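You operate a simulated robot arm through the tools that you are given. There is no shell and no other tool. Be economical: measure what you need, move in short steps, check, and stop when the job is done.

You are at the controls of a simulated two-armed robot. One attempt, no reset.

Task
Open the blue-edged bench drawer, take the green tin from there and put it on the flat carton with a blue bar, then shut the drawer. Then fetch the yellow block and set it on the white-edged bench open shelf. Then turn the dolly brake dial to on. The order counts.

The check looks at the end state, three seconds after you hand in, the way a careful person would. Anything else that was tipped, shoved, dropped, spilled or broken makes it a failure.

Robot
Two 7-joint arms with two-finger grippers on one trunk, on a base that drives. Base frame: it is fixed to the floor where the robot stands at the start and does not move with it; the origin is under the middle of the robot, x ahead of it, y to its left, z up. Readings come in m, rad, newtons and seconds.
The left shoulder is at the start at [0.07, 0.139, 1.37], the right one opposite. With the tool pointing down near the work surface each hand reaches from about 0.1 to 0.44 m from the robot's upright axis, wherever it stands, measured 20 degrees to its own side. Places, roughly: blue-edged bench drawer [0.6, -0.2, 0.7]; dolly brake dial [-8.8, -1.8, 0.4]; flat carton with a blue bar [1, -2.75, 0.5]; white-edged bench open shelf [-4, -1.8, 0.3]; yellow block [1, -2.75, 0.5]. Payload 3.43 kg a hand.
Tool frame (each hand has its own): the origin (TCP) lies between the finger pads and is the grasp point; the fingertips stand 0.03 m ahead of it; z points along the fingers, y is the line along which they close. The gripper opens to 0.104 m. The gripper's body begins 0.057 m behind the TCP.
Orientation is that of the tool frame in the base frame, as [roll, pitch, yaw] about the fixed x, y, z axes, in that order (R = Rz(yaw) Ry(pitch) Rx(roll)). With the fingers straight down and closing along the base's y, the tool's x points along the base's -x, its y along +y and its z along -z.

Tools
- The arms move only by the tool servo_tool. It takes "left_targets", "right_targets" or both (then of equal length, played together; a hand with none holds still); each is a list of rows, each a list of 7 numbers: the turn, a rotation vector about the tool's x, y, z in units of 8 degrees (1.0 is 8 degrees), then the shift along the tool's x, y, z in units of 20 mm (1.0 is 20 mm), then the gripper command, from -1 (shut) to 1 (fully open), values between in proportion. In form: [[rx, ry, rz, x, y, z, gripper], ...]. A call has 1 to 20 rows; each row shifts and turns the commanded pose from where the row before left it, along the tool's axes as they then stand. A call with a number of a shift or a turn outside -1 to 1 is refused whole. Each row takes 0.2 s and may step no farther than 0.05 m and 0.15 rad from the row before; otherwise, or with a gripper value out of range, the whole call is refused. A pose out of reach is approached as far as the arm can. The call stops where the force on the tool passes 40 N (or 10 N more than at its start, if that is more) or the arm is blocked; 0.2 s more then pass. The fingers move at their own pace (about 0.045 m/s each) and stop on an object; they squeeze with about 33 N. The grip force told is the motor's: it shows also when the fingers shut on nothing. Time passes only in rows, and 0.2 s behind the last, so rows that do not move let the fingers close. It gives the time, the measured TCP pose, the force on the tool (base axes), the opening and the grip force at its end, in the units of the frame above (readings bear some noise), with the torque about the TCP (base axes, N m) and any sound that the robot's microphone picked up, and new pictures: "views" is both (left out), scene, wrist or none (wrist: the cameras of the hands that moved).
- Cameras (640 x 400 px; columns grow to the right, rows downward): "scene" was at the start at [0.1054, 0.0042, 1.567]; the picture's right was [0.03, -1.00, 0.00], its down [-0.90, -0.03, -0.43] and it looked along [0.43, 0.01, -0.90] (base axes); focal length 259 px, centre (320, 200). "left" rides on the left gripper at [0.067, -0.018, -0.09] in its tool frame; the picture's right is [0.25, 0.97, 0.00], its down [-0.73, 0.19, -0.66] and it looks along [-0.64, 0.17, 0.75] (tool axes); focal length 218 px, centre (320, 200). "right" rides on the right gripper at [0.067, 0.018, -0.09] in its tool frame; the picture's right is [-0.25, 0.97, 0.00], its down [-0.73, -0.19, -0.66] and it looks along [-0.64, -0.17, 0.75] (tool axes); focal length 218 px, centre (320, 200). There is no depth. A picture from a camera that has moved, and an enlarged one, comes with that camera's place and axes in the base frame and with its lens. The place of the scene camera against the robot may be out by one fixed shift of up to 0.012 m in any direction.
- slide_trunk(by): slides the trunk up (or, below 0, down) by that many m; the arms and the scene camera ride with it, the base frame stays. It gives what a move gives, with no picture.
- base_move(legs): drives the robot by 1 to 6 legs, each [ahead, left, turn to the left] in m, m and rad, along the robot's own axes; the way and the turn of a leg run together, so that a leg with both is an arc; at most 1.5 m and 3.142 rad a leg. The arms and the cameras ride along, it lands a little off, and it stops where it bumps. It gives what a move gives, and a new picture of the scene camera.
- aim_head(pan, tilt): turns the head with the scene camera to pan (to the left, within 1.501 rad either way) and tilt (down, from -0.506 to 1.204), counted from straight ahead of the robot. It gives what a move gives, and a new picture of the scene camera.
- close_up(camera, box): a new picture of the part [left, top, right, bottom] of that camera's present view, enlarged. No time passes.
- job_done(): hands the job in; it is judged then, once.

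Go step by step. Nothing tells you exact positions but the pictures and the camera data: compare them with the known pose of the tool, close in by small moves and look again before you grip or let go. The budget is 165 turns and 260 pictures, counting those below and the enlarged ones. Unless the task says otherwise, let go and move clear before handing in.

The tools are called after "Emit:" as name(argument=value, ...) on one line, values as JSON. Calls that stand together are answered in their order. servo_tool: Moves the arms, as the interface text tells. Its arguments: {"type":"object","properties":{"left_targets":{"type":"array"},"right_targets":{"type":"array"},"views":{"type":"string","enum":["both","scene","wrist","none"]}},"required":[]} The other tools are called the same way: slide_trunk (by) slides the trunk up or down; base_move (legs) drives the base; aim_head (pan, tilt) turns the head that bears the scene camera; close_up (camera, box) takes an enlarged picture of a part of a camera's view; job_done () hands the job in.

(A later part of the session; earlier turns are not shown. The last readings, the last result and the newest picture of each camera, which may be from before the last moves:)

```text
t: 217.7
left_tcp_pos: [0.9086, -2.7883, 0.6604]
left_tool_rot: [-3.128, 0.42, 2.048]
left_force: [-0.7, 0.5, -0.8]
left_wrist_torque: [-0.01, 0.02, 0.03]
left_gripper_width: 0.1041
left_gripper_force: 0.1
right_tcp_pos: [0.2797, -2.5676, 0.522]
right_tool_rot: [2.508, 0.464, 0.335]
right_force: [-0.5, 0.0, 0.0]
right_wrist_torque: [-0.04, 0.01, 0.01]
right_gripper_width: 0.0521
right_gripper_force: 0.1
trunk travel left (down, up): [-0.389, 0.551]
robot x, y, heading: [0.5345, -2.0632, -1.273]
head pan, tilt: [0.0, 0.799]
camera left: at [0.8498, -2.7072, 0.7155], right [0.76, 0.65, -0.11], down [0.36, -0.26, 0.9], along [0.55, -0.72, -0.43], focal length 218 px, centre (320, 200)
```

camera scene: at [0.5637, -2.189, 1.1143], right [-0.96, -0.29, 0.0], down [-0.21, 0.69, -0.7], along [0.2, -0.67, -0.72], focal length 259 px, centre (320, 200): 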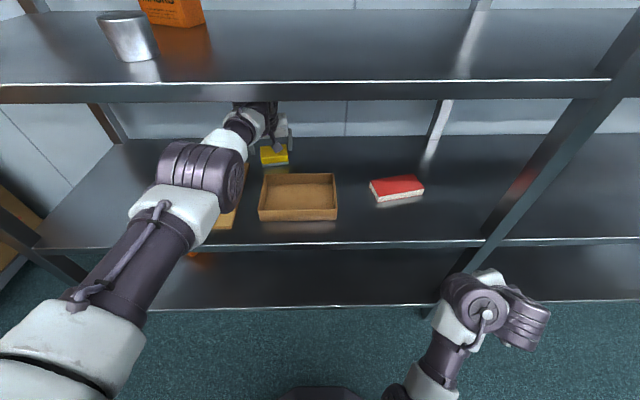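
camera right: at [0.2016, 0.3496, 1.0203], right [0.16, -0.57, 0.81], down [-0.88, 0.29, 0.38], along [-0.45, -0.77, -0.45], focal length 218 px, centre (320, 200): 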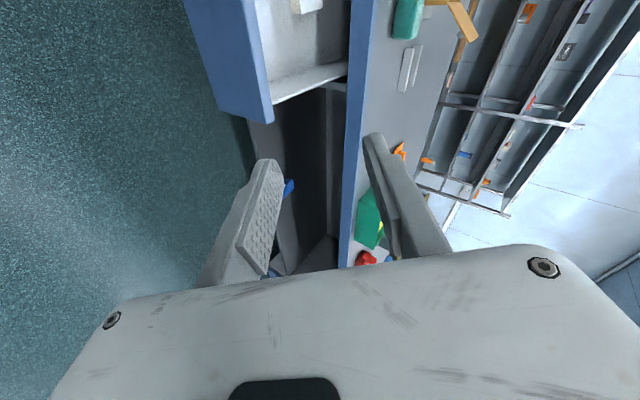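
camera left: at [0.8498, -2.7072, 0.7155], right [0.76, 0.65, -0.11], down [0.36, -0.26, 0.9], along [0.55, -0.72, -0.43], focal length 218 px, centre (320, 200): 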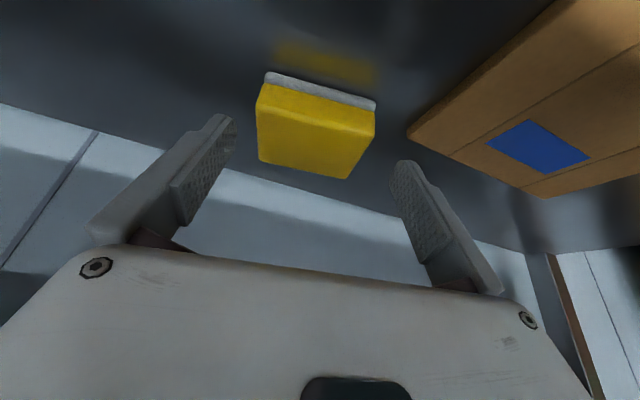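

The block is clearly visible and aligned with the fingers: centre about (0.929, −2.834), 0.09 wide. I'll advance 5 cm and re-check before lowering.

Emit:
base_move(legs=[[0.05, 0.006, 0]])

Emit:
slide_trunk(by=-0.02)

Emit:
servo_tool(left_targets=[[0, 0, 0, 0, 0, 0, 1]], views="wrist")

```text
t: 218.6
left_tcp_pos: [0.9287, -2.835, 0.6599]
left_tool_rot: [-3.129, 0.419, 2.047]
left_force: [0.5, 0.0, -1.2]
left_wrist_torque: [0.03, -0.01, 0.02]
left_gripper_width: 0.1037
left_gripper_force: 0.0
right_tcp_pos: [0.2985, -2.6151, 0.5233]
right_tool_rot: [2.51, 0.463, 0.335]
right_force: [-0.8, 0.1, 0.1]
right_wrist_torque: [0.02, 0.02, 0.01]
right_gripper_width: 0.052
right_gripper_force: 0.0
trunk travel left (down, up): [-0.389, 0.551]
robot x, y, heading: [0.5502, -2.1124, -1.273]
head pan, tilt: [0.0, 0.799]
camera scene: at [0.5842, -2.2349, 1.1142], right [-0.96, -0.29, 0.0], down [-0.21, 0.69, -0.7], along [0.2, -0.67, -0.72], focal length 259 px, centre (320, 200)
```

scene: 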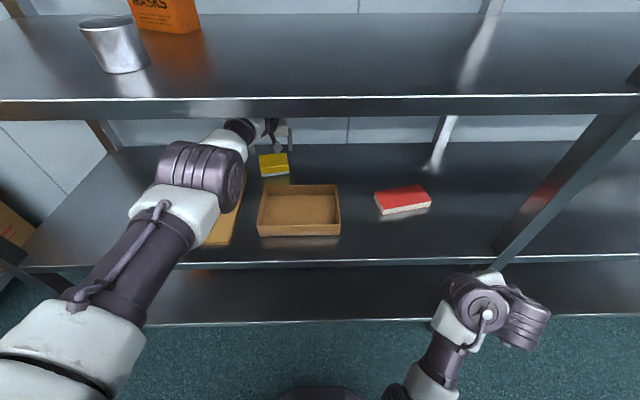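

```text
t: 219.3
left_tcp_pos: [0.9292, -2.8318, 0.6424]
left_tool_rot: [-3.129, 0.42, 2.047]
left_force: [-0.7, 0.2, 0.5]
left_wrist_torque: [-0.02, 0.01, 0.02]
left_gripper_width: 0.1041
left_gripper_force: 0.0
right_tcp_pos: [0.2982, -2.6133, 0.5032]
right_tool_rot: [2.509, 0.461, 0.333]
right_force: [-0.9, -0.4, 0.5]
right_wrist_torque: [-0.01, 0.0, 0.02]
right_gripper_width: 0.052
right_gripper_force: 0.1
trunk travel left (down, up): [-0.369, 0.571]
robot x, y, heading: [0.5538, -2.1107, -1.272]
head pan, tilt: [0.0, 0.799]
```

```text
t: 219.7
left_tcp_pos: [0.9273, -2.8333, 0.64]
left_tool_rot: [-3.13, 0.421, 2.048]
left_force: [0.6, 0.5, -0.7]
left_wrist_torque: [-0.01, -0.02, 0.01]
left_gripper_width: 0.1039
left_gripper_force: 0.1
right_tcp_pos: [0.2994, -2.6134, 0.504]
right_tool_rot: [2.509, 0.461, 0.334]
right_force: [-0.9, 0.1, 0.1]
right_wrist_torque: [0.01, 0.0, 0.04]
right_gripper_width: 0.0521
right_gripper_force: 0.1
trunk travel left (down, up): [-0.369, 0.571]
robot x, y, heading: [0.548, -2.1105, -1.27]
head pan, tilt: [0.0, 0.799]
camera left: at [0.8697, -2.7529, 0.6958], right [0.76, 0.64, -0.11], down [0.36, -0.26, 0.9], along [0.55, -0.72, -0.43], focal length 218 px, centre (320, 200)
```

left: 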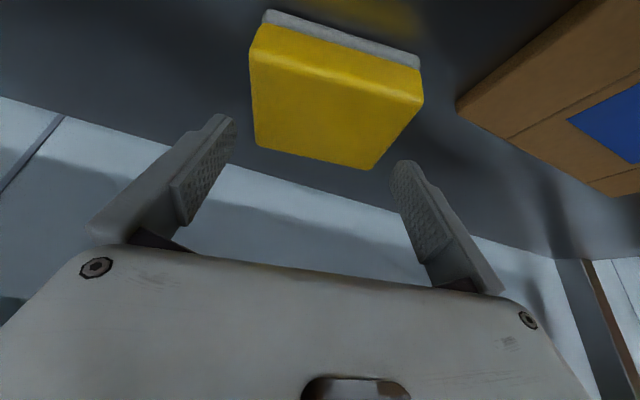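

The block is centred between the fingers. Lowering 4.2 cm.

Emit:
slide_trunk(by=-0.042)

Emit:
servo_tool(left_targets=[[0, 0, 0, 0, 0, 0, 1]], views="wrist")

```text
t: 220.5
left_tcp_pos: [0.9289, -2.8327, 0.6016]
left_tool_rot: [-3.129, 0.423, 2.048]
left_force: [1.7, 0.5, 5.3]
left_wrist_torque: [0.12, -0.3, 0.04]
left_gripper_width: 0.1032
left_gripper_force: 0.1
right_tcp_pos: [0.2995, -2.6138, 0.4617]
right_tool_rot: [2.507, 0.462, 0.332]
right_force: [0.1, 0.1, -0.1]
right_wrist_torque: [-0.02, -0.04, 0.01]
right_gripper_width: 0.0521
right_gripper_force: 0.1
trunk travel left (down, up): [-0.327, 0.613]
robot x, y, heading: [0.5498, -2.1113, -1.275]
head pan, tilt: [0.0, 0.799]
```

```text
t: 220.9
left_tcp_pos: [0.9291, -2.8325, 0.6017]
left_tool_rot: [-3.129, 0.426, 2.046]
left_force: [3.9, -1.3, 8.1]
left_wrist_torque: [0.1, -0.52, -0.1]
left_gripper_width: 0.1036
left_gripper_force: 0.1
right_tcp_pos: [0.2984, -2.6133, 0.4623]
right_tool_rot: [2.509, 0.462, 0.332]
right_force: [0.0, 0.1, -0.1]
right_wrist_torque: [0.01, -0.02, 0.01]
right_gripper_width: 0.0524
right_gripper_force: 0.0
trunk travel left (down, up): [-0.327, 0.613]
robot x, y, heading: [0.5508, -2.1094, -1.273]
head pan, tilt: [0.0, 0.799]
camera left: at [0.8698, -2.7527, 0.6552], right [0.76, 0.64, -0.11], down [0.36, -0.26, 0.9], along [0.55, -0.72, -0.43], focal length 218 px, centre (320, 200)
```

left: 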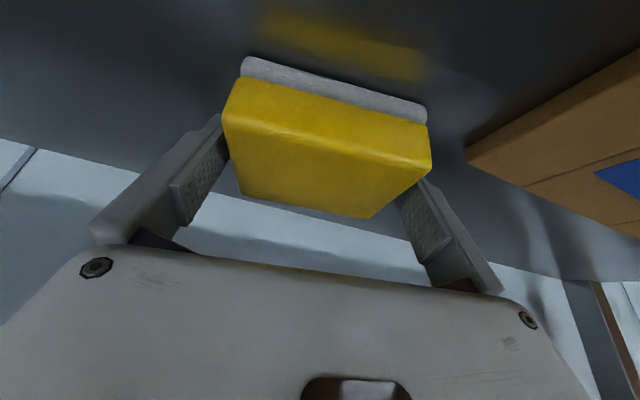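

A light contact at the left fingertip, likely the shelf. I'll raise 4 mm and close.

Emit:
slide_trunk(by=0.006)

Emit:
servo_tool(left_targets=[[0, 0, 0, 0, 0, 0, 0.6], [0, 0, 0, 0, 0, 0, 0], [0, 0, 0, 0, 0, 0, -1], [0, 0, 0, 0, 0, 0, -1], [0, 0, 0, 0, 0, 0, -1]], views="wrist")

```text
t: 221.5
left_tcp_pos: [0.9295, -2.8338, 0.6036]
left_tool_rot: [-3.13, 0.419, 2.048]
left_force: [0.9, -0.3, 0.1]
left_wrist_torque: [0.0, 0.0, 0.04]
left_gripper_width: 0.1043
left_gripper_force: 0.0
right_tcp_pos: [0.2991, -2.6139, 0.4672]
right_tool_rot: [2.51, 0.463, 0.332]
right_force: [0.5, -0.1, -0.2]
right_wrist_torque: [0.03, -0.01, 0.0]
right_gripper_width: 0.0522
right_gripper_force: 0.1
trunk travel left (down, up): [-0.333, 0.607]
robot x, y, heading: [0.551, -2.1084, -1.275]
head pan, tilt: [0.0, 0.799]
```

```text
t: 222.7
left_tcp_pos: [0.9288, -2.833, 0.605]
left_tool_rot: [-3.13, 0.421, 2.048]
left_force: [0.1, 0.5, 0.8]
left_wrist_torque: [-0.03, 0.0, -0.02]
left_gripper_width: 0.0895
left_gripper_force: 33.1
right_tcp_pos: [0.2996, -2.6133, 0.4676]
right_tool_rot: [2.509, 0.462, 0.335]
right_force: [-0.3, -0.6, 0.3]
right_wrist_torque: [-0.01, -0.02, 0.01]
right_gripper_width: 0.052
right_gripper_force: 0.0
trunk travel left (down, up): [-0.333, 0.607]
robot x, y, heading: [0.5506, -2.1136, -1.273]
head pan, tilt: [0.0, 0.799]
camera left: at [0.8698, -2.753, 0.6596], right [0.76, 0.64, -0.11], down [0.36, -0.26, 0.9], along [0.55, -0.72, -0.43], focal length 218 px, centre (320, 200)
```

left: 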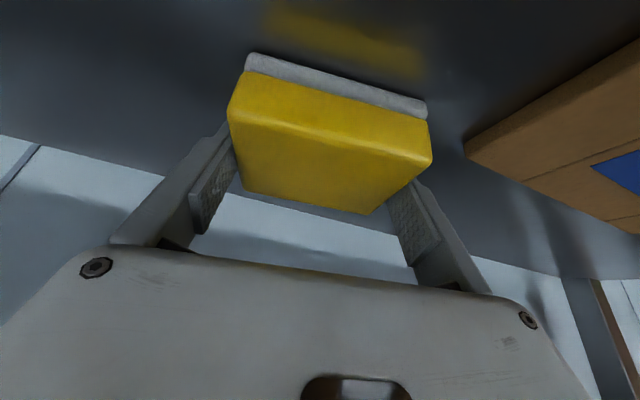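

Gripped at 0.0895 m. Lifting 7 cm and backing out.

Emit:
slide_trunk(by=0.07)

Emit:
base_move(legs=[[-0.25, 0, 0], [-0.2, 0, 0]])

Emit:
servo_tool(left_targets=[[0, 0, 0, 0, 0, 0, -1]], views="wrist")

```text
t: 223.8
left_tcp_pos: [0.9286, -2.8334, 0.6749]
left_tool_rot: [-3.13, 0.421, 2.048]
left_force: [-0.3, -0.1, -1.3]
left_wrist_torque: [0.0, -0.01, 0.02]
left_gripper_width: 0.0897
left_gripper_force: 33.3
right_tcp_pos: [0.2992, -2.6141, 0.5377]
right_tool_rot: [2.509, 0.462, 0.332]
right_force: [0.1, 1.4, 0.0]
right_wrist_torque: [-0.02, 0.0, 0.0]
right_gripper_width: 0.0522
right_gripper_force: 0.0
trunk travel left (down, up): [-0.403, 0.537]
robot x, y, heading: [0.5525, -2.1117, -1.272]
head pan, tilt: [0.0, 0.799]
```

```text
t: 226.8
left_tcp_pos: [0.7949, -2.4065, 0.6739]
left_tool_rot: [-3.129, 0.423, 2.04]
left_force: [0.7, -0.3, -0.1]
left_wrist_torque: [-0.01, 0.01, 0.03]
left_gripper_width: 0.0895
left_gripper_force: 33.1
right_tcp_pos: [0.1665, -2.1838, 0.5376]
right_tool_rot: [2.508, 0.464, 0.327]
right_force: [0.3, 0.0, -0.3]
right_wrist_torque: [0.01, 0.02, 0.01]
right_gripper_width: 0.052
right_gripper_force: 0.0
trunk travel left (down, up): [-0.403, 0.537]
robot x, y, heading: [0.4203, -1.6843, -1.28]
head pan, tilt: [0.0, 0.799]
camera scene: at [0.4534, -1.8052, 1.1286], right [-0.96, -0.29, 0.0], down [-0.21, 0.69, -0.7], along [0.2, -0.67, -0.72], focal length 259 px, centre (320, 200)
```

scene: 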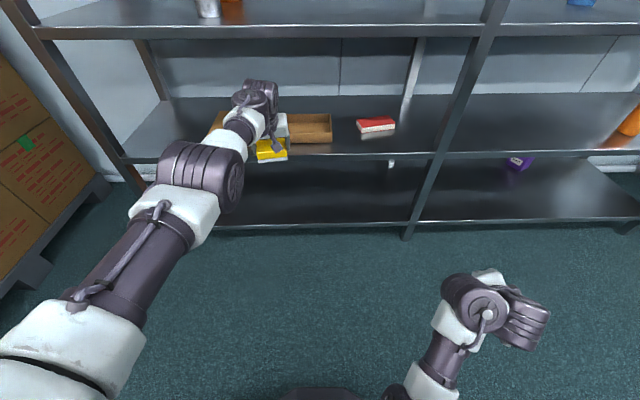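

```text
t: 227.2
left_tcp_pos: [0.7952, -2.4079, 0.6739]
left_tool_rot: [-3.13, 0.421, 2.038]
left_force: [-0.8, 0.4, -0.9]
left_wrist_torque: [0.02, 0.03, 0.05]
left_gripper_width: 0.0895
left_gripper_force: 33.3
right_tcp_pos: [0.1667, -2.1841, 0.5369]
right_tool_rot: [2.51, 0.463, 0.327]
right_force: [0.0, -0.3, 0.2]
right_wrist_torque: [0.01, 0.04, 0.0]
right_gripper_width: 0.052
right_gripper_force: 0.1
trunk travel left (down, up): [-0.403, 0.537]
robot x, y, heading: [0.4194, -1.6822, -1.282]
head pan, tilt: [0.0, 0.799]
camera left: at [0.7364, -2.3267, 0.7294], right [0.76, 0.64, -0.11], down [0.36, -0.27, 0.9], along [0.54, -0.72, -0.43], focal length 218 px, centre (320, 200)
```

left: 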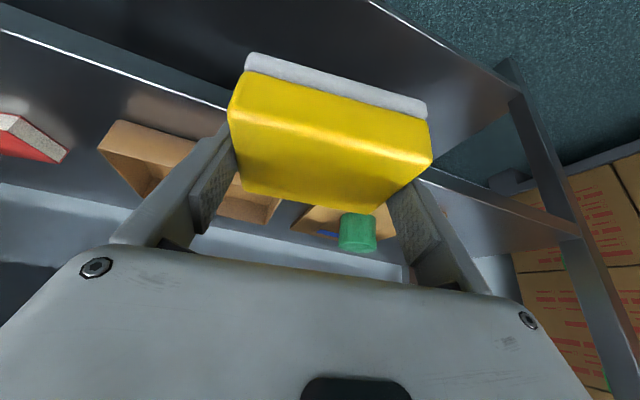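

Block held securely; the tin stays in place. I'll retract the arm, raise the trunk, and look down the aisle toward the white-edged bench.

Emit:
servo_tool(left_targets=[[0, 0, 0, 0.895, 0.18, -0.4, -1], [0, 0, 0, 0.895, 0.18, -0.4, -1], [0, 0, 0, 0.895, 0.18, -0.4, -1], [0, 0, 0, 0.895, 0.18, -0.4, -1], [0, 0, 0, 0.895, 0.18, -0.4, -1], [0, 0, 0, 0.895, 0.18, -0.4, -1], [0, 0, 0, 0.895, 0.18, -0.4, -1], [0, 0, 0, 0.895, 0.18, -0.4, -1]], views="none")

Emit:
slide_trunk(by=0.36)

Emit:
base_move(legs=[[0, 0, -1.54]])

Emit:
aim_head(pan=0.0, tilt=0.35)

```text
t: 229.0
left_tcp_pos: [0.7488, -2.2538, 0.6754]
left_tool_rot: [-3.13, 0.418, 2.041]
left_force: [0.0, -0.1, -0.8]
left_wrist_torque: [0.01, -0.02, -0.01]
left_gripper_width: 0.0893
left_gripper_force: 32.5
right_tcp_pos: [0.1677, -2.1839, 0.5383]
right_tool_rot: [2.51, 0.462, 0.328]
right_force: [-0.5, -0.4, 0.2]
right_wrist_torque: [0.01, -0.02, -0.03]
right_gripper_width: 0.0521
right_gripper_force: 0.1
trunk travel left (down, up): [-0.403, 0.537]
robot x, y, heading: [0.4194, -1.6832, -1.283]
head pan, tilt: [0.0, 0.799]
```

```text
t: 232.5
left_tcp_pos: [0.75, -2.2555, 1.0344]
left_tool_rot: [-3.127, 0.421, 2.04]
left_force: [0.5, 0.6, -0.5]
left_wrist_torque: [0.02, -0.02, 0.02]
left_gripper_width: 0.0892
left_gripper_force: 33.1
right_tcp_pos: [0.166, -2.1844, 0.8968]
right_tool_rot: [2.509, 0.463, 0.328]
right_force: [0.0, -0.3, -0.7]
right_wrist_torque: [0.03, -0.01, 0.03]
right_gripper_width: 0.0522
right_gripper_force: 0.0
trunk travel left (down, up): [-0.763, 0.177]
robot x, y, heading: [0.4188, -1.6814, -1.282]
head pan, tilt: [0.0, 0.799]
```

```text
t: 236.6
left_tcp_pos: [-0.138, -2.0328, 1.0352]
left_tool_rot: [-3.129, 0.422, 0.509]
left_force: [-0.7, 1.3, -1.5]
left_wrist_torque: [0.0, 0.01, 0.02]
left_gripper_width: 0.0893
left_gripper_force: 32.3
right_tcp_pos: [-0.0885, -1.4467, 0.8972]
right_tool_rot: [2.511, 0.463, -1.205]
right_force: [0.7, -0.4, -0.2]
right_wrist_torque: [0.0, 0.01, 0.0]
right_gripper_width: 0.0522
right_gripper_force: 0.0
trunk travel left (down, up): [-0.763, 0.177]
robot x, y, heading: [0.4256, -1.6829, -2.818]
head pan, tilt: [0.0, 0.799]
camera scene: at [0.2921, -1.7228, 1.4884], right [-0.32, 0.95, 0.0], down [0.68, 0.23, -0.7], along [-0.66, -0.23, -0.72], focal length 259 px, centre (320, 200)
```

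scene: 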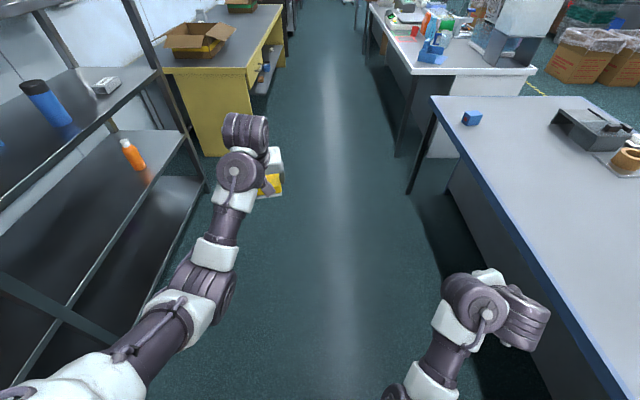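

```text
t: 237.5
left_tcp_pos: [-0.1379, -2.0335, 1.0361]
left_tool_rot: [-3.128, 0.422, 0.51]
left_force: [0.0, 0.1, -0.9]
left_wrist_torque: [-0.01, -0.02, 0.02]
left_gripper_width: 0.0894
left_gripper_force: 33.0
right_tcp_pos: [-0.0895, -1.4482, 0.8975]
right_tool_rot: [2.51, 0.465, -1.204]
right_force: [-0.9, -0.2, 0.4]
right_wrist_torque: [0.01, 0.04, 0.0]
right_gripper_width: 0.052
right_gripper_force: 0.0
trunk travel left (down, up): [-0.763, 0.177]
robot x, y, heading: [0.4215, -1.6791, -2.812]
head pan, tilt: [0.0, 0.351]
camera scene: at [0.2803, -1.7269, 1.528], right [-0.32, 0.95, 0.0], down [0.33, 0.11, -0.94], along [-0.89, -0.3, -0.34], focal length 259 px, centre (320, 200)
```

scene: 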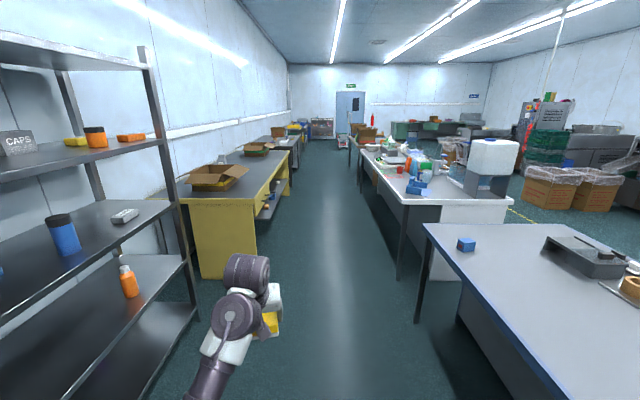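

The aisle continues far, with the white-edged bench on the right ahead. I'll zoom in to see whether the aisle joins the front side beyond it.

Emit:
close_up(camera="scene", box=[260, 80, 540, 255])

```text
2.29 times, centred on (400, 168) of scene
camera zoom: at [0.2803, -1.7269, 1.528], right [-0.32, 0.95, 0.0], down [0.33, 0.11, -0.94], along [-0.89, -0.3, -0.34], focal length 593 px, centre (137, 274)
```

zoom: 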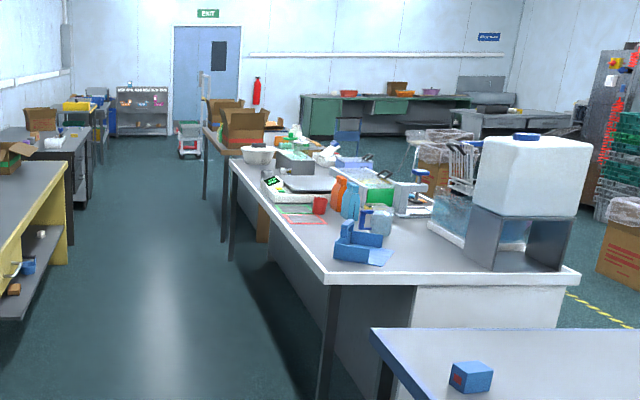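

The aisle seems to open beyond the brown bench. I'll drive straight down it in stages.

Emit:
base_move(legs=[[1.3, 0, 0], [1.3, 0, 0]])

```text
t: 250.1
left_tcp_pos: [-2.5925, -2.8604, 1.0344]
left_tool_rot: [-3.13, 0.419, 0.509]
left_force: [0.6, -0.5, -1.3]
left_wrist_torque: [0.04, -0.01, -0.03]
left_gripper_width: 0.0894
left_gripper_force: 32.8
right_tcp_pos: [-2.5449, -2.2735, 0.8983]
right_tool_rot: [2.511, 0.462, -1.206]
right_force: [0.0, -0.7, 0.9]
right_wrist_torque: [0.0, -0.01, 0.0]
right_gripper_width: 0.052
right_gripper_force: 0.1
trunk travel left (down, up): [-0.763, 0.177]
robot x, y, heading: [-2.0338, -2.5115, -2.813]
head pan, tilt: [0.0, 0.351]
camera scene: at [-2.1737, -2.5544, 1.5281], right [-0.32, 0.95, 0.0], down [0.33, 0.11, -0.94], along [-0.89, -0.3, -0.34], focal length 259 px, centre (320, 200)
```

scene: 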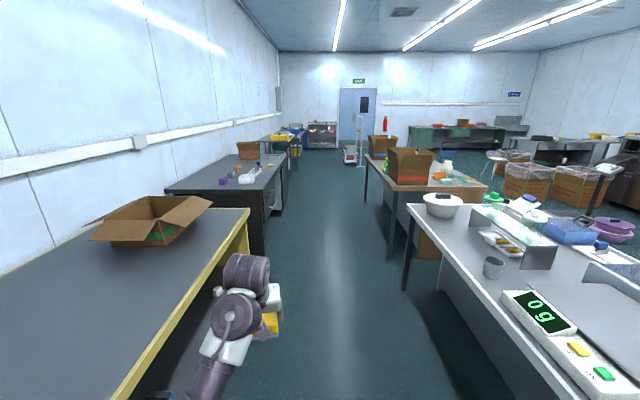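

Clear ahead; continuing past the white and brown benches.

Emit:
base_move(legs=[[1.3, -0.06, 0], [1.3, 0, 0]])

```text
t: 262.8
left_tcp_pos: [-5.0585, -3.655, 1.0357]
left_tool_rot: [-3.129, 0.421, 0.515]
left_force: [0.3, 0.2, -0.9]
left_wrist_torque: [-0.01, 0.01, -0.02]
left_gripper_width: 0.0894
left_gripper_force: 32.8
right_tcp_pos: [-5.0141, -3.0698, 0.8978]
right_tool_rot: [2.512, 0.464, -1.199]
right_force: [-0.1, -0.2, -0.1]
right_wrist_torque: [0.01, -0.02, -0.01]
right_gripper_width: 0.052
right_gripper_force: 0.1
trunk travel left (down, up): [-0.763, 0.177]
robot x, y, heading: [-4.497, -3.2991, -2.81]
head pan, tilt: [0.0, 0.351]
camera scene: at [-4.642, -3.3471, 1.5281], right [-0.33, 0.94, 0.0], down [0.32, 0.11, -0.94], along [-0.89, -0.31, -0.34], focal length 259 px, centre (320, 200)
```

scene: 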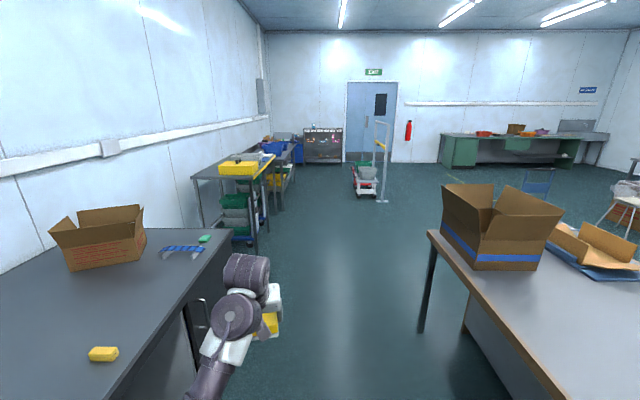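

The floor opens beyond the brown bench, and the dolly's visible to the right. I'll go past the bench's end and turn right.

Emit:
base_move(legs=[[1.2, 0, 0], [1.0, 0, 0], [0, 0, -1.57]])

```text
t: 277.5
left_tcp_pos: [-6.9223, -3.4605, 1.0346]
left_tool_rot: [-3.13, 0.421, -1.063]
left_force: [0.3, 0.5, -0.7]
left_wrist_torque: [0.0, 0.02, -0.03]
left_gripper_width: 0.0892
left_gripper_force: 32.9
right_tcp_pos: [-6.3355, -3.5115, 0.8971]
right_tool_rot: [2.509, 0.462, -2.78]
right_force: [-0.6, 0.2, 0.1]
right_wrist_torque: [-0.02, -0.03, 0.02]
right_gripper_width: 0.0521
right_gripper_force: 0.0
trunk travel left (down, up): [-0.763, 0.177]
robot x, y, heading: [-6.572, -4.0196, 1.899]
head pan, tilt: [0.0, 0.351]
camera scene: at [-6.6265, -3.8839, 1.5281], right [0.95, 0.32, 0.0], down [0.11, -0.33, -0.94], along [-0.3, 0.89, -0.34], focal length 259 px, centre (320, 200)
```

scene: 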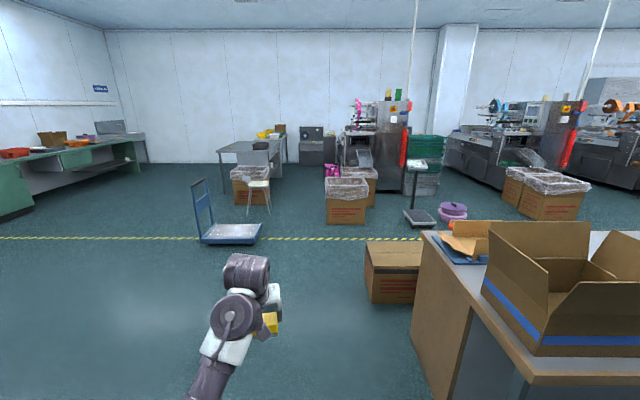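

The dolly is ahead-left and a box on the floor ahead-right. I'll drive between them to beyond the box, then turn right toward the white bench's front.

Emit:
base_move(legs=[[1.45, 0, 0], [1.4, 0, 0], [0, 0, -1.57]])

```text
t: 295.0
left_tcp_pos: [-6.8895, -0.9769, 1.0353]
left_tool_rot: [-3.128, 0.422, -2.646]
left_force: [-0.1, -0.2, -0.3]
left_wrist_torque: [0.03, 0.01, 0.04]
left_gripper_width: 0.0895
left_gripper_force: 33.1
right_tcp_pos: [-6.9446, -1.5609, 0.8962]
right_tool_rot: [2.509, 0.465, 1.922]
right_force: [0.8, 0.2, -0.2]
right_wrist_torque: [0.02, -0.01, -0.01]
right_gripper_width: 0.052
right_gripper_force: 0.1
trunk travel left (down, up): [-0.763, 0.177]
robot x, y, heading: [-7.4517, -1.3125, 0.314]
head pan, tilt: [0.0, 0.351]
camera scene: at [-7.3225, -1.2718, 1.5281], right [0.31, -0.95, 0.0], down [-0.33, -0.11, -0.94], along [0.89, 0.29, -0.34], focal length 259 px, centre (320, 200)
```

scene: 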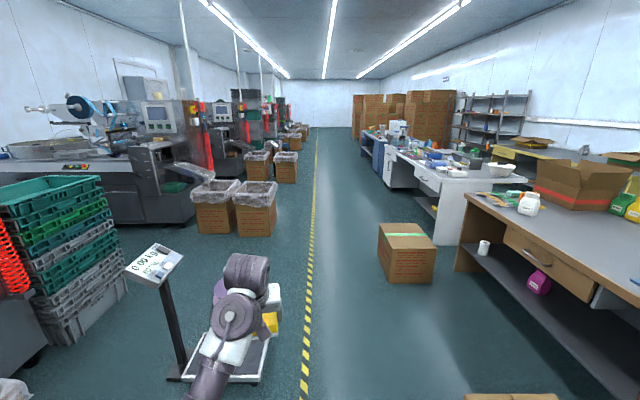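

I see the white-edged bench ahead right. Let me zoom at it to find the open shelf.

Emit:
close_up(camera="scene", box=[360, 120, 560, 245])

```text
3.20 times, centred on (460, 182) of scene
camera zoom: at [-7.3225, -1.2718, 1.5281], right [0.31, -0.95, 0.0], down [-0.33, -0.11, -0.94], along [0.89, 0.29, -0.34], focal length 830 px, centre (-128, 256)
```

zoom: 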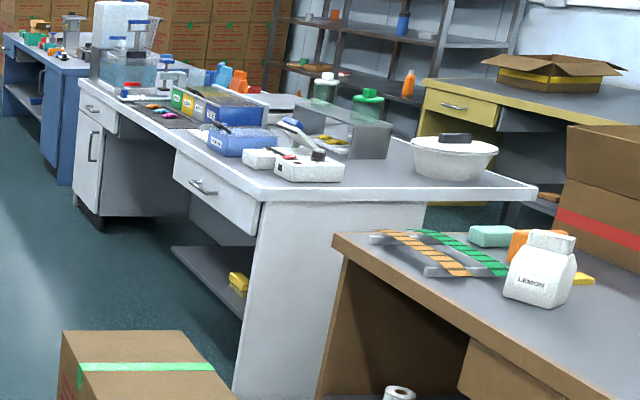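

The open shelf is under the near end of the white bench, low (z≈0.3). I'll drive along the lane between the scale and the box, and turn to face it from a distance.

Emit:
base_move(legs=[[0, -0.17, 0], [1.5, 0, 0], [1.45, 0, 0]])

```text
t: 310.4
left_tcp_pos: [-4.0307, -0.2018, 1.0342]
left_tool_rot: [-3.129, 0.423, -2.627]
left_force: [-1.2, 0.2, -1.3]
left_wrist_torque: [-0.02, 0.0, -0.01]
left_gripper_width: 0.0892
left_gripper_force: 33.2
right_tcp_pos: [-4.0768, -0.7888, 0.8982]
right_tool_rot: [2.509, 0.462, 1.945]
right_force: [-0.1, 0.3, -0.3]
right_wrist_torque: [0.02, -0.02, 0.03]
right_gripper_width: 0.0521
right_gripper_force: 0.1
trunk travel left (down, up): [-0.763, 0.177]
robot x, y, heading: [-4.5927, -0.5537, 0.331]
head pan, tilt: [0.0, 0.351]
camera scene: at [-4.4586, -0.5068, 1.5281], right [0.33, -0.94, 0.0], down [-0.32, -0.11, -0.94], along [0.89, 0.31, -0.34], focal length 259 px, centre (320, 200)
```

scene: 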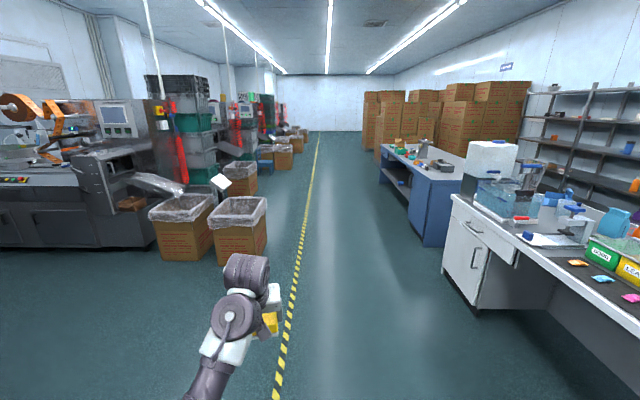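

The shelf is now abeam on the right. Turning to face it.

Emit:
base_move(legs=[[0, 0, -1.59]])

Emit:
aim_head(pan=0.0, tilt=0.7)

```text
t: 314.7
left_tcp_pos: [-4.2597, -1.1298, 1.0358]
left_tool_rot: [-3.129, 0.423, 2.04]
left_force: [-1.1, 0.3, -1.0]
left_wrist_torque: [-0.01, 0.04, 0.02]
left_gripper_width: 0.0896
left_gripper_force: 32.6
right_tcp_pos: [-4.8425, -1.0592, 0.8974]
right_tool_rot: [2.507, 0.463, 0.327]
right_force: [0.9, 0.5, -0.4]
right_wrist_torque: [0.01, -0.01, 0.03]
right_gripper_width: 0.0521
right_gripper_force: 0.0
trunk travel left (down, up): [-0.763, 0.177]
robot x, y, heading: [-4.585, -0.558, -1.282]
head pan, tilt: [0.0, 0.351]
camera scene: at [-4.5529, -0.6917, 1.5281], right [-0.96, -0.29, 0.0], down [-0.1, 0.33, -0.94], along [0.27, -0.9, -0.34], focal length 259 px, centre (320, 200)
```

scene: 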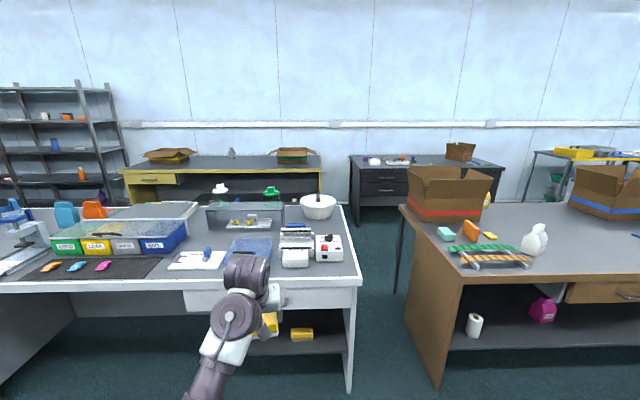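

```text
t: 315.6
left_tcp_pos: [-4.2597, -1.1284, 1.0348]
left_tool_rot: [-3.129, 0.421, 2.042]
left_force: [-0.4, -0.2, -1.1]
left_wrist_torque: [-0.01, 0.08, 0.01]
left_gripper_width: 0.0895
left_gripper_force: 33.4
right_tcp_pos: [-4.8438, -1.0573, 0.8976]
right_tool_rot: [2.51, 0.463, 0.329]
right_force: [-0.1, 0.5, 0.2]
right_wrist_torque: [0.0, 0.02, 0.0]
right_gripper_width: 0.0518
right_gripper_force: 0.0
trunk travel left (down, up): [-0.763, 0.177]
robot x, y, heading: [-4.5907, -0.5522, -1.284]
head pan, tilt: [0.0, 0.7]
camera scene: at [-4.5552, -0.6838, 1.4967], right [-0.96, -0.29, 0.0], down [-0.18, 0.62, -0.77], along [0.22, -0.73, -0.64], focal length 259 px, centre (320, 200)
```

scene: 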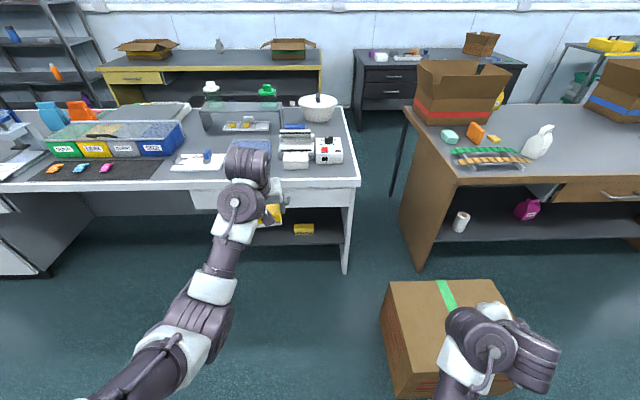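

The open shelf is under the drawer, right part has a yellow item; I'll aim for free space to its left. First I'll raise the right arm (a box stands near it) and shift the base left.

Emit:
servo_tool(right_targets=[[0, 0, 0, 0, 0.49, -0.96, 0], [0, 0, 0, 0, 0.49, -0.96, 0], [0, 0, 0, 0, 0.49, -0.96, 0], [0, 0, 0, 0, 0.49, -0.96, 0], [0, 0, 0, 0, 0.49, -0.96, 0], [0, 0, 0, 0, 0.49, -0.96, 0], [0, 0, 0, 0, 0.49, -0.96, 0], [0, 0, 0, 0, 0.49, -0.96, 0], [0, 0, 0, 0, 0.49, -0.96, 0], [0, 0, 0, 0, 0.49, -0.96, 0], [0, 0, 0, 0, 0.49, -0.96, 0], [0, 0, 0, 0, 0.49, -0.96, 0]], views="none")

Emit:
base_move(legs=[[0, 0.2, 0.02]])

Emit:
slide_trunk(by=-0.4)

Emit:
aim_head(pan=0.0, tilt=0.6)

```text
t: 316.5
left_tcp_pos: [-4.2615, -1.1299, 1.0354]
left_tool_rot: [-3.13, 0.421, 2.04]
left_force: [-0.4, -0.6, 0.2]
left_wrist_torque: [-0.01, 0.0, -0.01]
left_gripper_width: 0.0896
left_gripper_force: 32.8
right_tcp_pos: [-4.9036, -1.0499, 0.9281]
right_tool_rot: [2.541, 0.637, 0.297]
right_force: [0.4, -0.2, -0.6]
right_wrist_torque: [0.04, 0.02, -0.03]
right_gripper_width: 0.0518
right_gripper_force: 0.0
right hand out of reach, approached as far as the arm can: row 1, 2, 3, 4
trunk travel left (down, up): [-0.763, 0.177]
robot x, y, heading: [-4.59, -0.5533, -1.284]
head pan, tilt: [0.0, 0.7]
stopped in row 4 (right hand): the arm was blocked; the commanded pose is now the measured one
```

```text
t: 318.1
left_tcp_pos: [-4.0578, -1.0643, 1.0354]
left_tool_rot: [-3.129, 0.422, 2.056]
left_force: [0.3, 0.4, -1.4]
left_wrist_torque: [0.05, 0.0, -0.02]
left_gripper_width: 0.0893
left_gripper_force: 33.2
right_tcp_pos: [-4.7027, -0.9972, 0.9266]
right_tool_rot: [2.54, 0.634, 0.311]
right_force: [-0.1, 0.7, 1.2]
right_wrist_torque: [0.0, -0.02, -0.01]
right_gripper_width: 0.0518
right_gripper_force: 0.0
trunk travel left (down, up): [-0.763, 0.177]
robot x, y, heading: [-4.395, -0.4925, -1.264]
head pan, tilt: [0.0, 0.7]
camera scene: at [-4.3616, -0.624, 1.4967], right [-0.95, -0.3, 0.0], down [-0.19, 0.61, -0.76], along [0.23, -0.73, -0.64], focal length 259 px, centre (320, 200)
```

scene: 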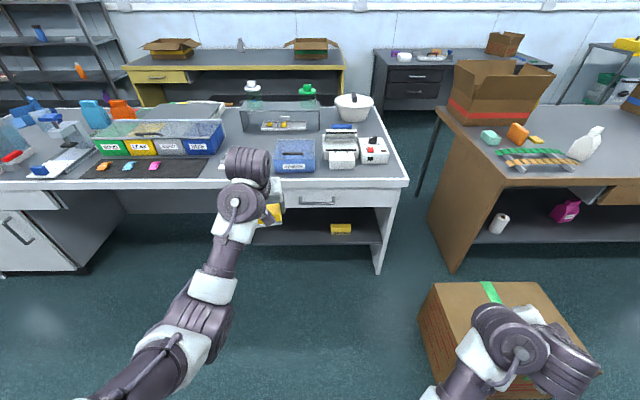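

```text
t: 322.0
left_tcp_pos: [-4.0581, -1.064, 0.6358]
left_tool_rot: [-3.129, 0.42, 2.057]
left_force: [0.8, -0.5, -0.5]
left_wrist_torque: [0.01, -0.01, -0.02]
left_gripper_width: 0.0893
left_gripper_force: 33.2
right_tcp_pos: [-4.7029, -0.9965, 0.5281]
right_tool_rot: [2.54, 0.636, 0.313]
right_force: [-0.3, -0.1, 0.2]
right_wrist_torque: [0.01, -0.01, 0.0]
right_gripper_width: 0.0519
right_gripper_force: 0.1
trunk travel left (down, up): [-0.363, 0.577]
robot x, y, heading: [-4.3945, -0.4949, -1.267]
head pan, tilt: [0.0, 0.7]
```

```text
t: 322.6
left_tcp_pos: [-4.0587, -1.0635, 0.6348]
left_tool_rot: [-3.129, 0.421, 2.058]
left_force: [0.1, 0.2, -0.8]
left_wrist_torque: [0.04, 0.01, 0.01]
left_gripper_width: 0.0897
left_gripper_force: 33.0
right_tcp_pos: [-4.7024, -0.9973, 0.5266]
right_tool_rot: [2.542, 0.639, 0.31]
right_force: [-0.5, -0.4, -0.8]
right_wrist_torque: [-0.01, -0.01, -0.04]
right_gripper_width: 0.0521
right_gripper_force: 0.1
trunk travel left (down, up): [-0.363, 0.577]
robot x, y, heading: [-4.3963, -0.4967, -1.266]
head pan, tilt: [0.0, 0.6]
camera scene: at [-4.3599, -0.627, 1.1053], right [-0.95, -0.3, 0.0], down [-0.17, 0.54, -0.82], along [0.25, -0.79, -0.57], focal length 259 px, centre (320, 200)
```

scene: 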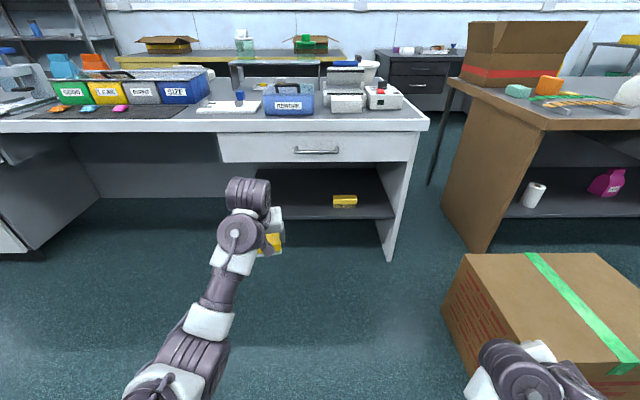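

Measured: shelf at z≈0.31, front edge ≈1.0 m from the head camera, drawer bottom ≈0.62. I'll shift left 7 cm, then reach the left hand forward/down with more tilt.

Emit:
base_move(legs=[[0, 0.07, 0]])

Emit:
servo_tool(left_targets=[[0, 0, 0, -0.41, -0.14, 0.92, -1], [0, 0, 0, -0.41, -0.14, 0.92, -1], [0, -0.2, 0, -0.41, -0.14, 0.92, -1], [0, -0.2, 0, -0.41, -0.14, 0.92, -1], [0, -0.3, 0, -0.41, -0.14, 0.9, -1], [0, -0.3, 0, -0.41, -0.14, 0.9, -1], [0, -0.3, 0, -0.41, -0.14, 0.9, -1], [0, -0.3, 0, -0.41, -0.14, 0.9, -1]])

```text
t: 323.6
left_tcp_pos: [-3.9924, -1.0423, 0.6355]
left_tool_rot: [-3.129, 0.421, 2.058]
left_force: [0.0, -0.1, -1.5]
left_wrist_torque: [-0.03, 0.01, 0.02]
left_gripper_width: 0.0897
left_gripper_force: 32.7
right_tcp_pos: [-4.6361, -0.9764, 0.5278]
right_tool_rot: [2.541, 0.637, 0.312]
right_force: [-0.4, -0.1, 0.2]
right_wrist_torque: [-0.02, -0.02, -0.04]
right_gripper_width: 0.0521
right_gripper_force: 0.1
trunk travel left (down, up): [-0.363, 0.577]
robot x, y, heading: [-4.3288, -0.4763, -1.261]
head pan, tilt: [0.0, 0.6]
camera scene: at [-4.2933, -0.6058, 1.1053], right [-0.95, -0.3, 0.0], down [-0.17, 0.54, -0.82], along [0.25, -0.79, -0.57], focal length 259 px, centre (320, 200)
```

scene: 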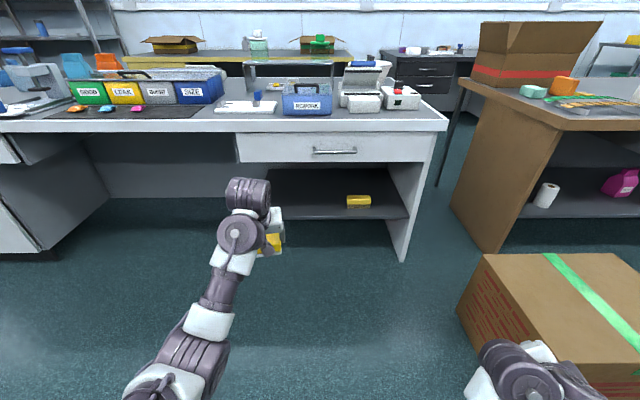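

```text
t: 325.4
left_tcp_pos: [-3.954, -1.1631, 0.5382]
left_tool_rot: [-3.127, 0.644, 2.062]
left_force: [0.1, -0.1, -1.4]
left_wrist_torque: [0.0, -0.01, 0.0]
left_gripper_width: 0.0895
left_gripper_force: 33.2
right_tcp_pos: [-4.6376, -0.9765, 0.5264]
right_tool_rot: [2.54, 0.637, 0.315]
right_force: [-0.7, 0.1, -0.2]
right_wrist_torque: [0.02, -0.02, 0.0]
right_gripper_width: 0.0519
right_gripper_force: 0.0
trunk travel left (down, up): [-0.363, 0.577]
robot x, y, heading: [-4.3342, -0.4723, -1.263]
head pan, tilt: [0.0, 0.6]
camera scene: at [-4.2941, -0.6063, 1.1053], right [-0.95, -0.3, 0.0], down [-0.17, 0.54, -0.82], along [0.25, -0.79, -0.57], focal length 259 px, centre (320, 200)
camera left: at [-4.0183, -1.0763, 0.5696], right [0.76, 0.63, -0.16], down [0.27, -0.07, 0.96], along [0.59, -0.78, -0.22], focal length 218 px, centre (320, 200)
```

scene: 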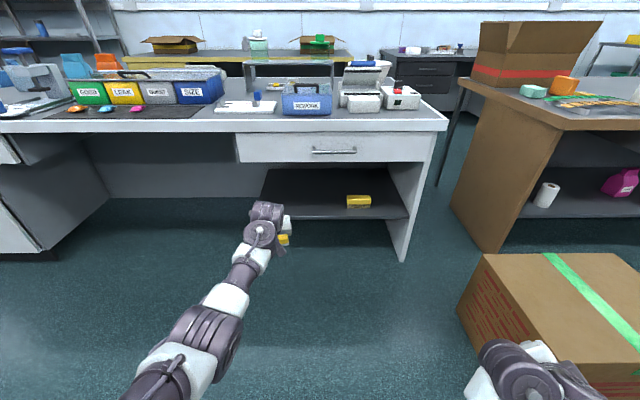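
left: 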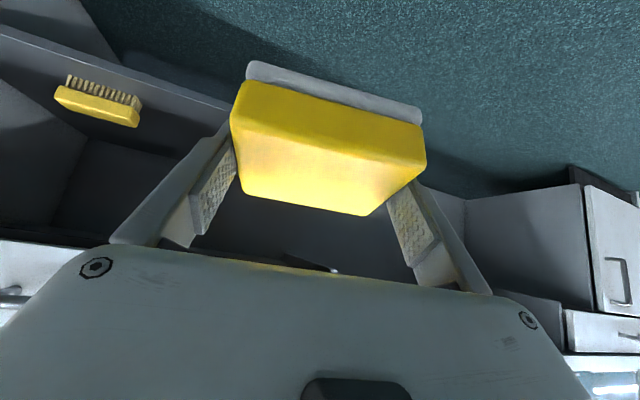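

The item on the shelf is a brush; there is ample room to its left. Lowering to just above shelf height and driving in.

Emit:
slide_trunk(by=-0.115)

Emit:
base_move(legs=[[0.28, 0, 0]])

Emit:
servo_tool(left_targets=[[0, 0, 0, 0, 0, 0, -1]], views="wrist")

```text
t: 326.9
left_tcp_pos: [-3.954, -1.1637, 0.4241]
left_tool_rot: [-3.126, 0.645, 2.061]
left_force: [-0.3, -0.5, -0.5]
left_wrist_torque: [0.01, -0.03, 0.03]
left_gripper_width: 0.0893
left_gripper_force: 33.6
right_tcp_pos: [-4.6368, -0.9751, 0.4122]
right_tool_rot: [2.539, 0.637, 0.314]
right_force: [0.6, -0.5, 0.0]
right_wrist_torque: [0.01, -0.01, 0.01]
right_gripper_width: 0.0518
right_gripper_force: 0.1
trunk travel left (down, up): [-0.248, 0.692]
robot x, y, heading: [-4.3272, -0.4771, -1.259]
head pan, tilt: [0.0, 0.6]
```

```text
t: 328.9
left_tcp_pos: [-3.8675, -1.4245, 0.4234]
left_tool_rot: [-3.127, 0.643, 2.064]
left_force: [0.9, 0.9, -0.7]
left_wrist_torque: [0.02, 0.03, 0.0]
left_gripper_width: 0.0896
left_gripper_force: 32.7
right_tcp_pos: [-4.5519, -1.2401, 0.4115]
right_tool_rot: [2.542, 0.636, 0.317]
right_force: [0.5, 0.4, -0.4]
right_wrist_torque: [-0.01, 0.04, -0.03]
right_gripper_width: 0.052
right_gripper_force: 0.0
trunk travel left (down, up): [-0.248, 0.692]
robot x, y, heading: [-4.2396, -0.7375, -1.257]
head pan, tilt: [0.0, 0.6]
camera scene: at [-4.2095, -0.8686, 0.9902], right [-0.95, -0.31, 0.0], down [-0.17, 0.54, -0.82], along [0.25, -0.79, -0.57], focal length 259 px, centre (320, 200)
```

scene: 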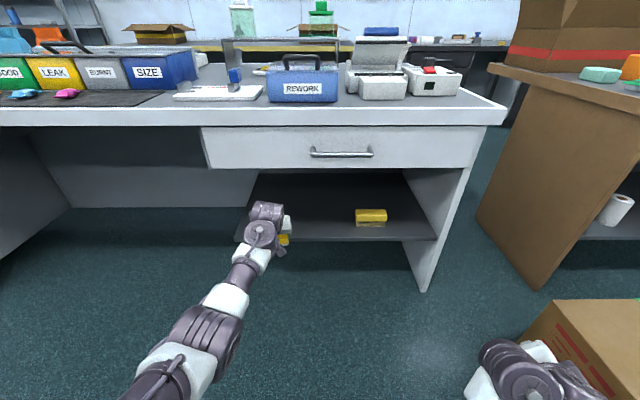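

```text
t: 329.2
left_tcp_pos: [-3.8676, -1.4242, 0.4236]
left_tool_rot: [-3.129, 0.643, 2.065]
left_force: [0.1, 0.0, -1.2]
left_wrist_torque: [0.04, -0.01, 0.0]
left_gripper_width: 0.0892
left_gripper_force: 33.0
right_tcp_pos: [-4.551, -1.2395, 0.4127]
right_tool_rot: [2.54, 0.637, 0.317]
right_force: [-0.5, -0.3, 0.2]
right_wrist_torque: [-0.02, -0.04, -0.03]
right_gripper_width: 0.052
right_gripper_force: 0.1
trunk travel left (down, up): [-0.248, 0.692]
robot x, y, heading: [-4.2474, -0.7365, -1.257]
head pan, tilt: [0.0, 0.6]
camera left: at [-3.9321, -1.3372, 0.4547], right [0.76, 0.63, -0.16], down [0.27, -0.07, 0.96], along [0.59, -0.77, -0.22], focal length 218 px, centre (320, 200)
```

left: 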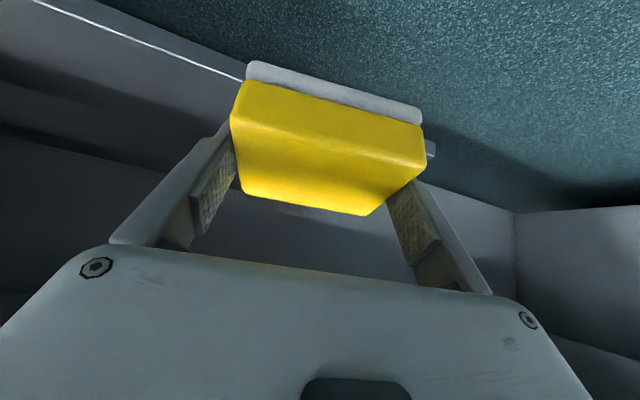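

Aligned: the shelf's front is about 9 cm ahead of the TCP and its left end well clear. Advancing 16.5 cm.

Emit:
base_move(legs=[[0.165, 0, 0]])

Emit:
slide_trunk(by=-0.04)

Emit:
servo_tool(left_targets=[[0, 0, 0, 0, 0, 0, -1]])

```text
t: 330.7
left_tcp_pos: [-3.8161, -1.5797, 0.4224]
left_tool_rot: [-3.128, 0.643, 2.067]
left_force: [-0.1, -0.7, -1.3]
left_wrist_torque: [0.01, -0.02, 0.01]
left_gripper_width: 0.0896
left_gripper_force: 33.4
right_tcp_pos: [-4.5001, -1.3951, 0.4119]
right_tool_rot: [2.543, 0.639, 0.317]
right_force: [0.0, 0.6, -0.5]
right_wrist_torque: [-0.02, -0.01, -0.03]
right_gripper_width: 0.0517
right_gripper_force: 0.1
trunk travel left (down, up): [-0.248, 0.692]
robot x, y, heading: [-4.1997, -0.8922, -1.252]
head pan, tilt: [0.0, 0.6]
camera scene: at [-4.159, -1.0242, 0.9902], right [-0.95, -0.31, 0.0], down [-0.17, 0.54, -0.82], along [0.25, -0.78, -0.57], focal length 259 px, centre (320, 200)
```

scene: 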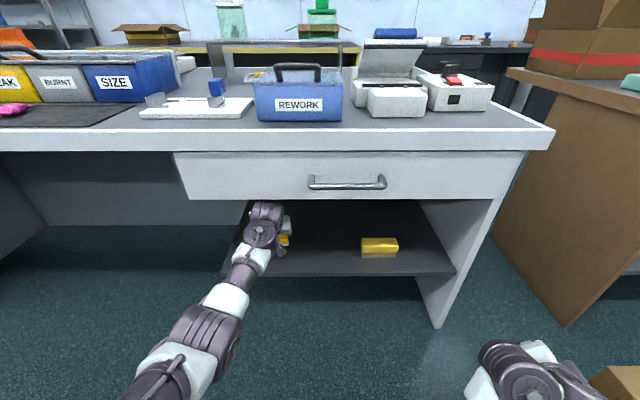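

```text
t: 331.5
left_tcp_pos: [-3.8156, -1.58, 0.383]
left_tool_rot: [-3.128, 0.644, 2.068]
left_force: [0.5, -0.5, -1.4]
left_wrist_torque: [0.03, 0.01, -0.03]
left_gripper_width: 0.0892
left_gripper_force: 32.7
right_tcp_pos: [-4.4996, -1.3947, 0.3724]
right_tool_rot: [2.54, 0.636, 0.32]
right_force: [0.4, 0.0, 0.2]
right_wrist_torque: [0.03, -0.01, -0.02]
right_gripper_width: 0.0518
right_gripper_force: 0.1
trunk travel left (down, up): [-0.208, 0.732]
robot x, y, heading: [-4.1956, -0.8917, -1.258]
head pan, tilt: [0.0, 0.6]
```

```text
t: 331.9
left_tcp_pos: [-3.8161, -1.5806, 0.3839]
left_tool_rot: [-3.128, 0.642, 2.065]
left_force: [-0.1, 0.7, -1.1]
left_wrist_torque: [0.02, 0.03, -0.06]
left_gripper_width: 0.0891
left_gripper_force: 32.9
right_tcp_pos: [-4.4997, -1.3957, 0.3716]
right_tool_rot: [2.542, 0.638, 0.319]
right_force: [0.0, -0.7, 0.1]
right_wrist_torque: [0.0, 0.0, 0.01]
right_gripper_width: 0.0521
right_gripper_force: 0.0
trunk travel left (down, up): [-0.208, 0.732]
robot x, y, heading: [-4.1978, -0.8953, -1.257]
head pan, tilt: [0.0, 0.6]
camera scene: at [-4.1591, -1.024, 0.9503], right [-0.95, -0.31, 0.0], down [-0.17, 0.54, -0.82], along [0.25, -0.78, -0.57], focal length 259 px, centre (320, 200)
camera left: at [-3.8809, -1.4924, 0.4149], right [0.76, 0.63, -0.16], down [0.27, -0.07, 0.96], along [0.59, -0.77, -0.22], focal length 218 px, centre (320, 200)
```

scene: 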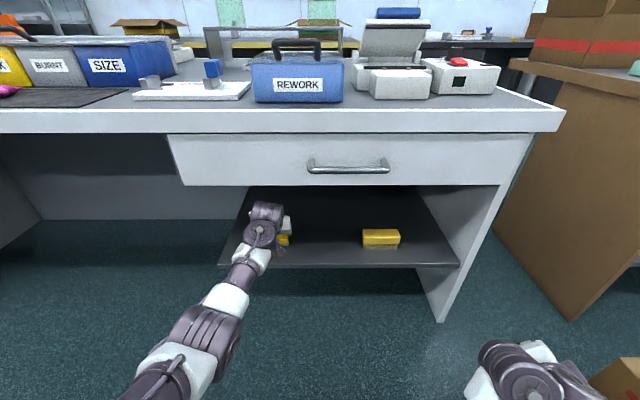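
left: 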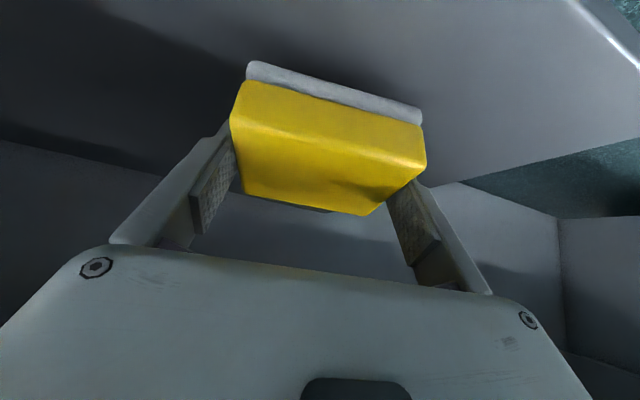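

The block is over the shelf. Lowering to contact.

Emit:
slide_trunk(by=-0.022)

Emit:
servo_tool(left_targets=[[0, 0, 0, 0.08, 0, 0.1, -1], [0, 0, 0, 0.08, 0, 0.1, -1], [0, 0, 0, 0.08, 0, 0.1, -1]], views="wrist")

```text
t: 332.6
left_tcp_pos: [-3.8157, -1.5803, 0.3691]
left_tool_rot: [-3.126, 0.656, 2.064]
left_force: [2.8, -2.9, 23.8]
left_wrist_torque: [0.57, -0.61, -0.1]
left_gripper_width: 0.0897
left_gripper_force: 33.3
right_tcp_pos: [-4.5005, -1.3945, 0.3519]
right_tool_rot: [2.536, 0.637, 0.315]
right_force: [0.2, 0.0, 0.2]
right_wrist_torque: [0.01, -0.03, 0.0]
right_gripper_width: 0.0518
right_gripper_force: 0.1
trunk travel left (down, up): [-0.186, 0.754]
robot x, y, heading: [-4.1978, -0.8921, -1.255]
head pan, tilt: [0.0, 0.6]
```

```text
t: 333.4
left_tcp_pos: [-3.8172, -1.5805, 0.3596]
left_tool_rot: [-3.126, 0.65, 2.068]
left_force: [4.0, -8.2, 24.5]
left_wrist_torque: [0.43, -0.53, -0.28]
left_gripper_width: 0.0899
left_gripper_force: 32.4
right_tcp_pos: [-4.5012, -1.3955, 0.3516]
right_tool_rot: [2.535, 0.638, 0.315]
right_force: [-0.7, 0.4, -0.4]
right_wrist_torque: [0.03, 0.02, -0.03]
right_gripper_width: 0.0518
right_gripper_force: 0.0
trunk travel left (down, up): [-0.186, 0.754]
robot x, y, heading: [-4.1944, -0.8905, -1.258]
head pan, tilt: [0.0, 0.6]
camera left: at [-3.8817, -1.4932, 0.3905], right [0.76, 0.63, -0.17], down [0.26, -0.07, 0.96], along [0.6, -0.77, -0.22], focal length 218 px, centre (320, 200)
```

left: 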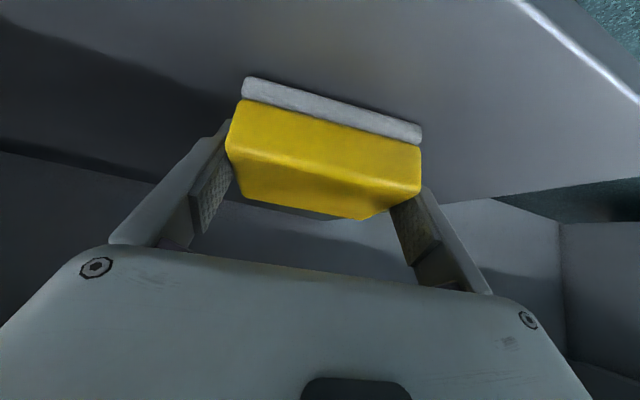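

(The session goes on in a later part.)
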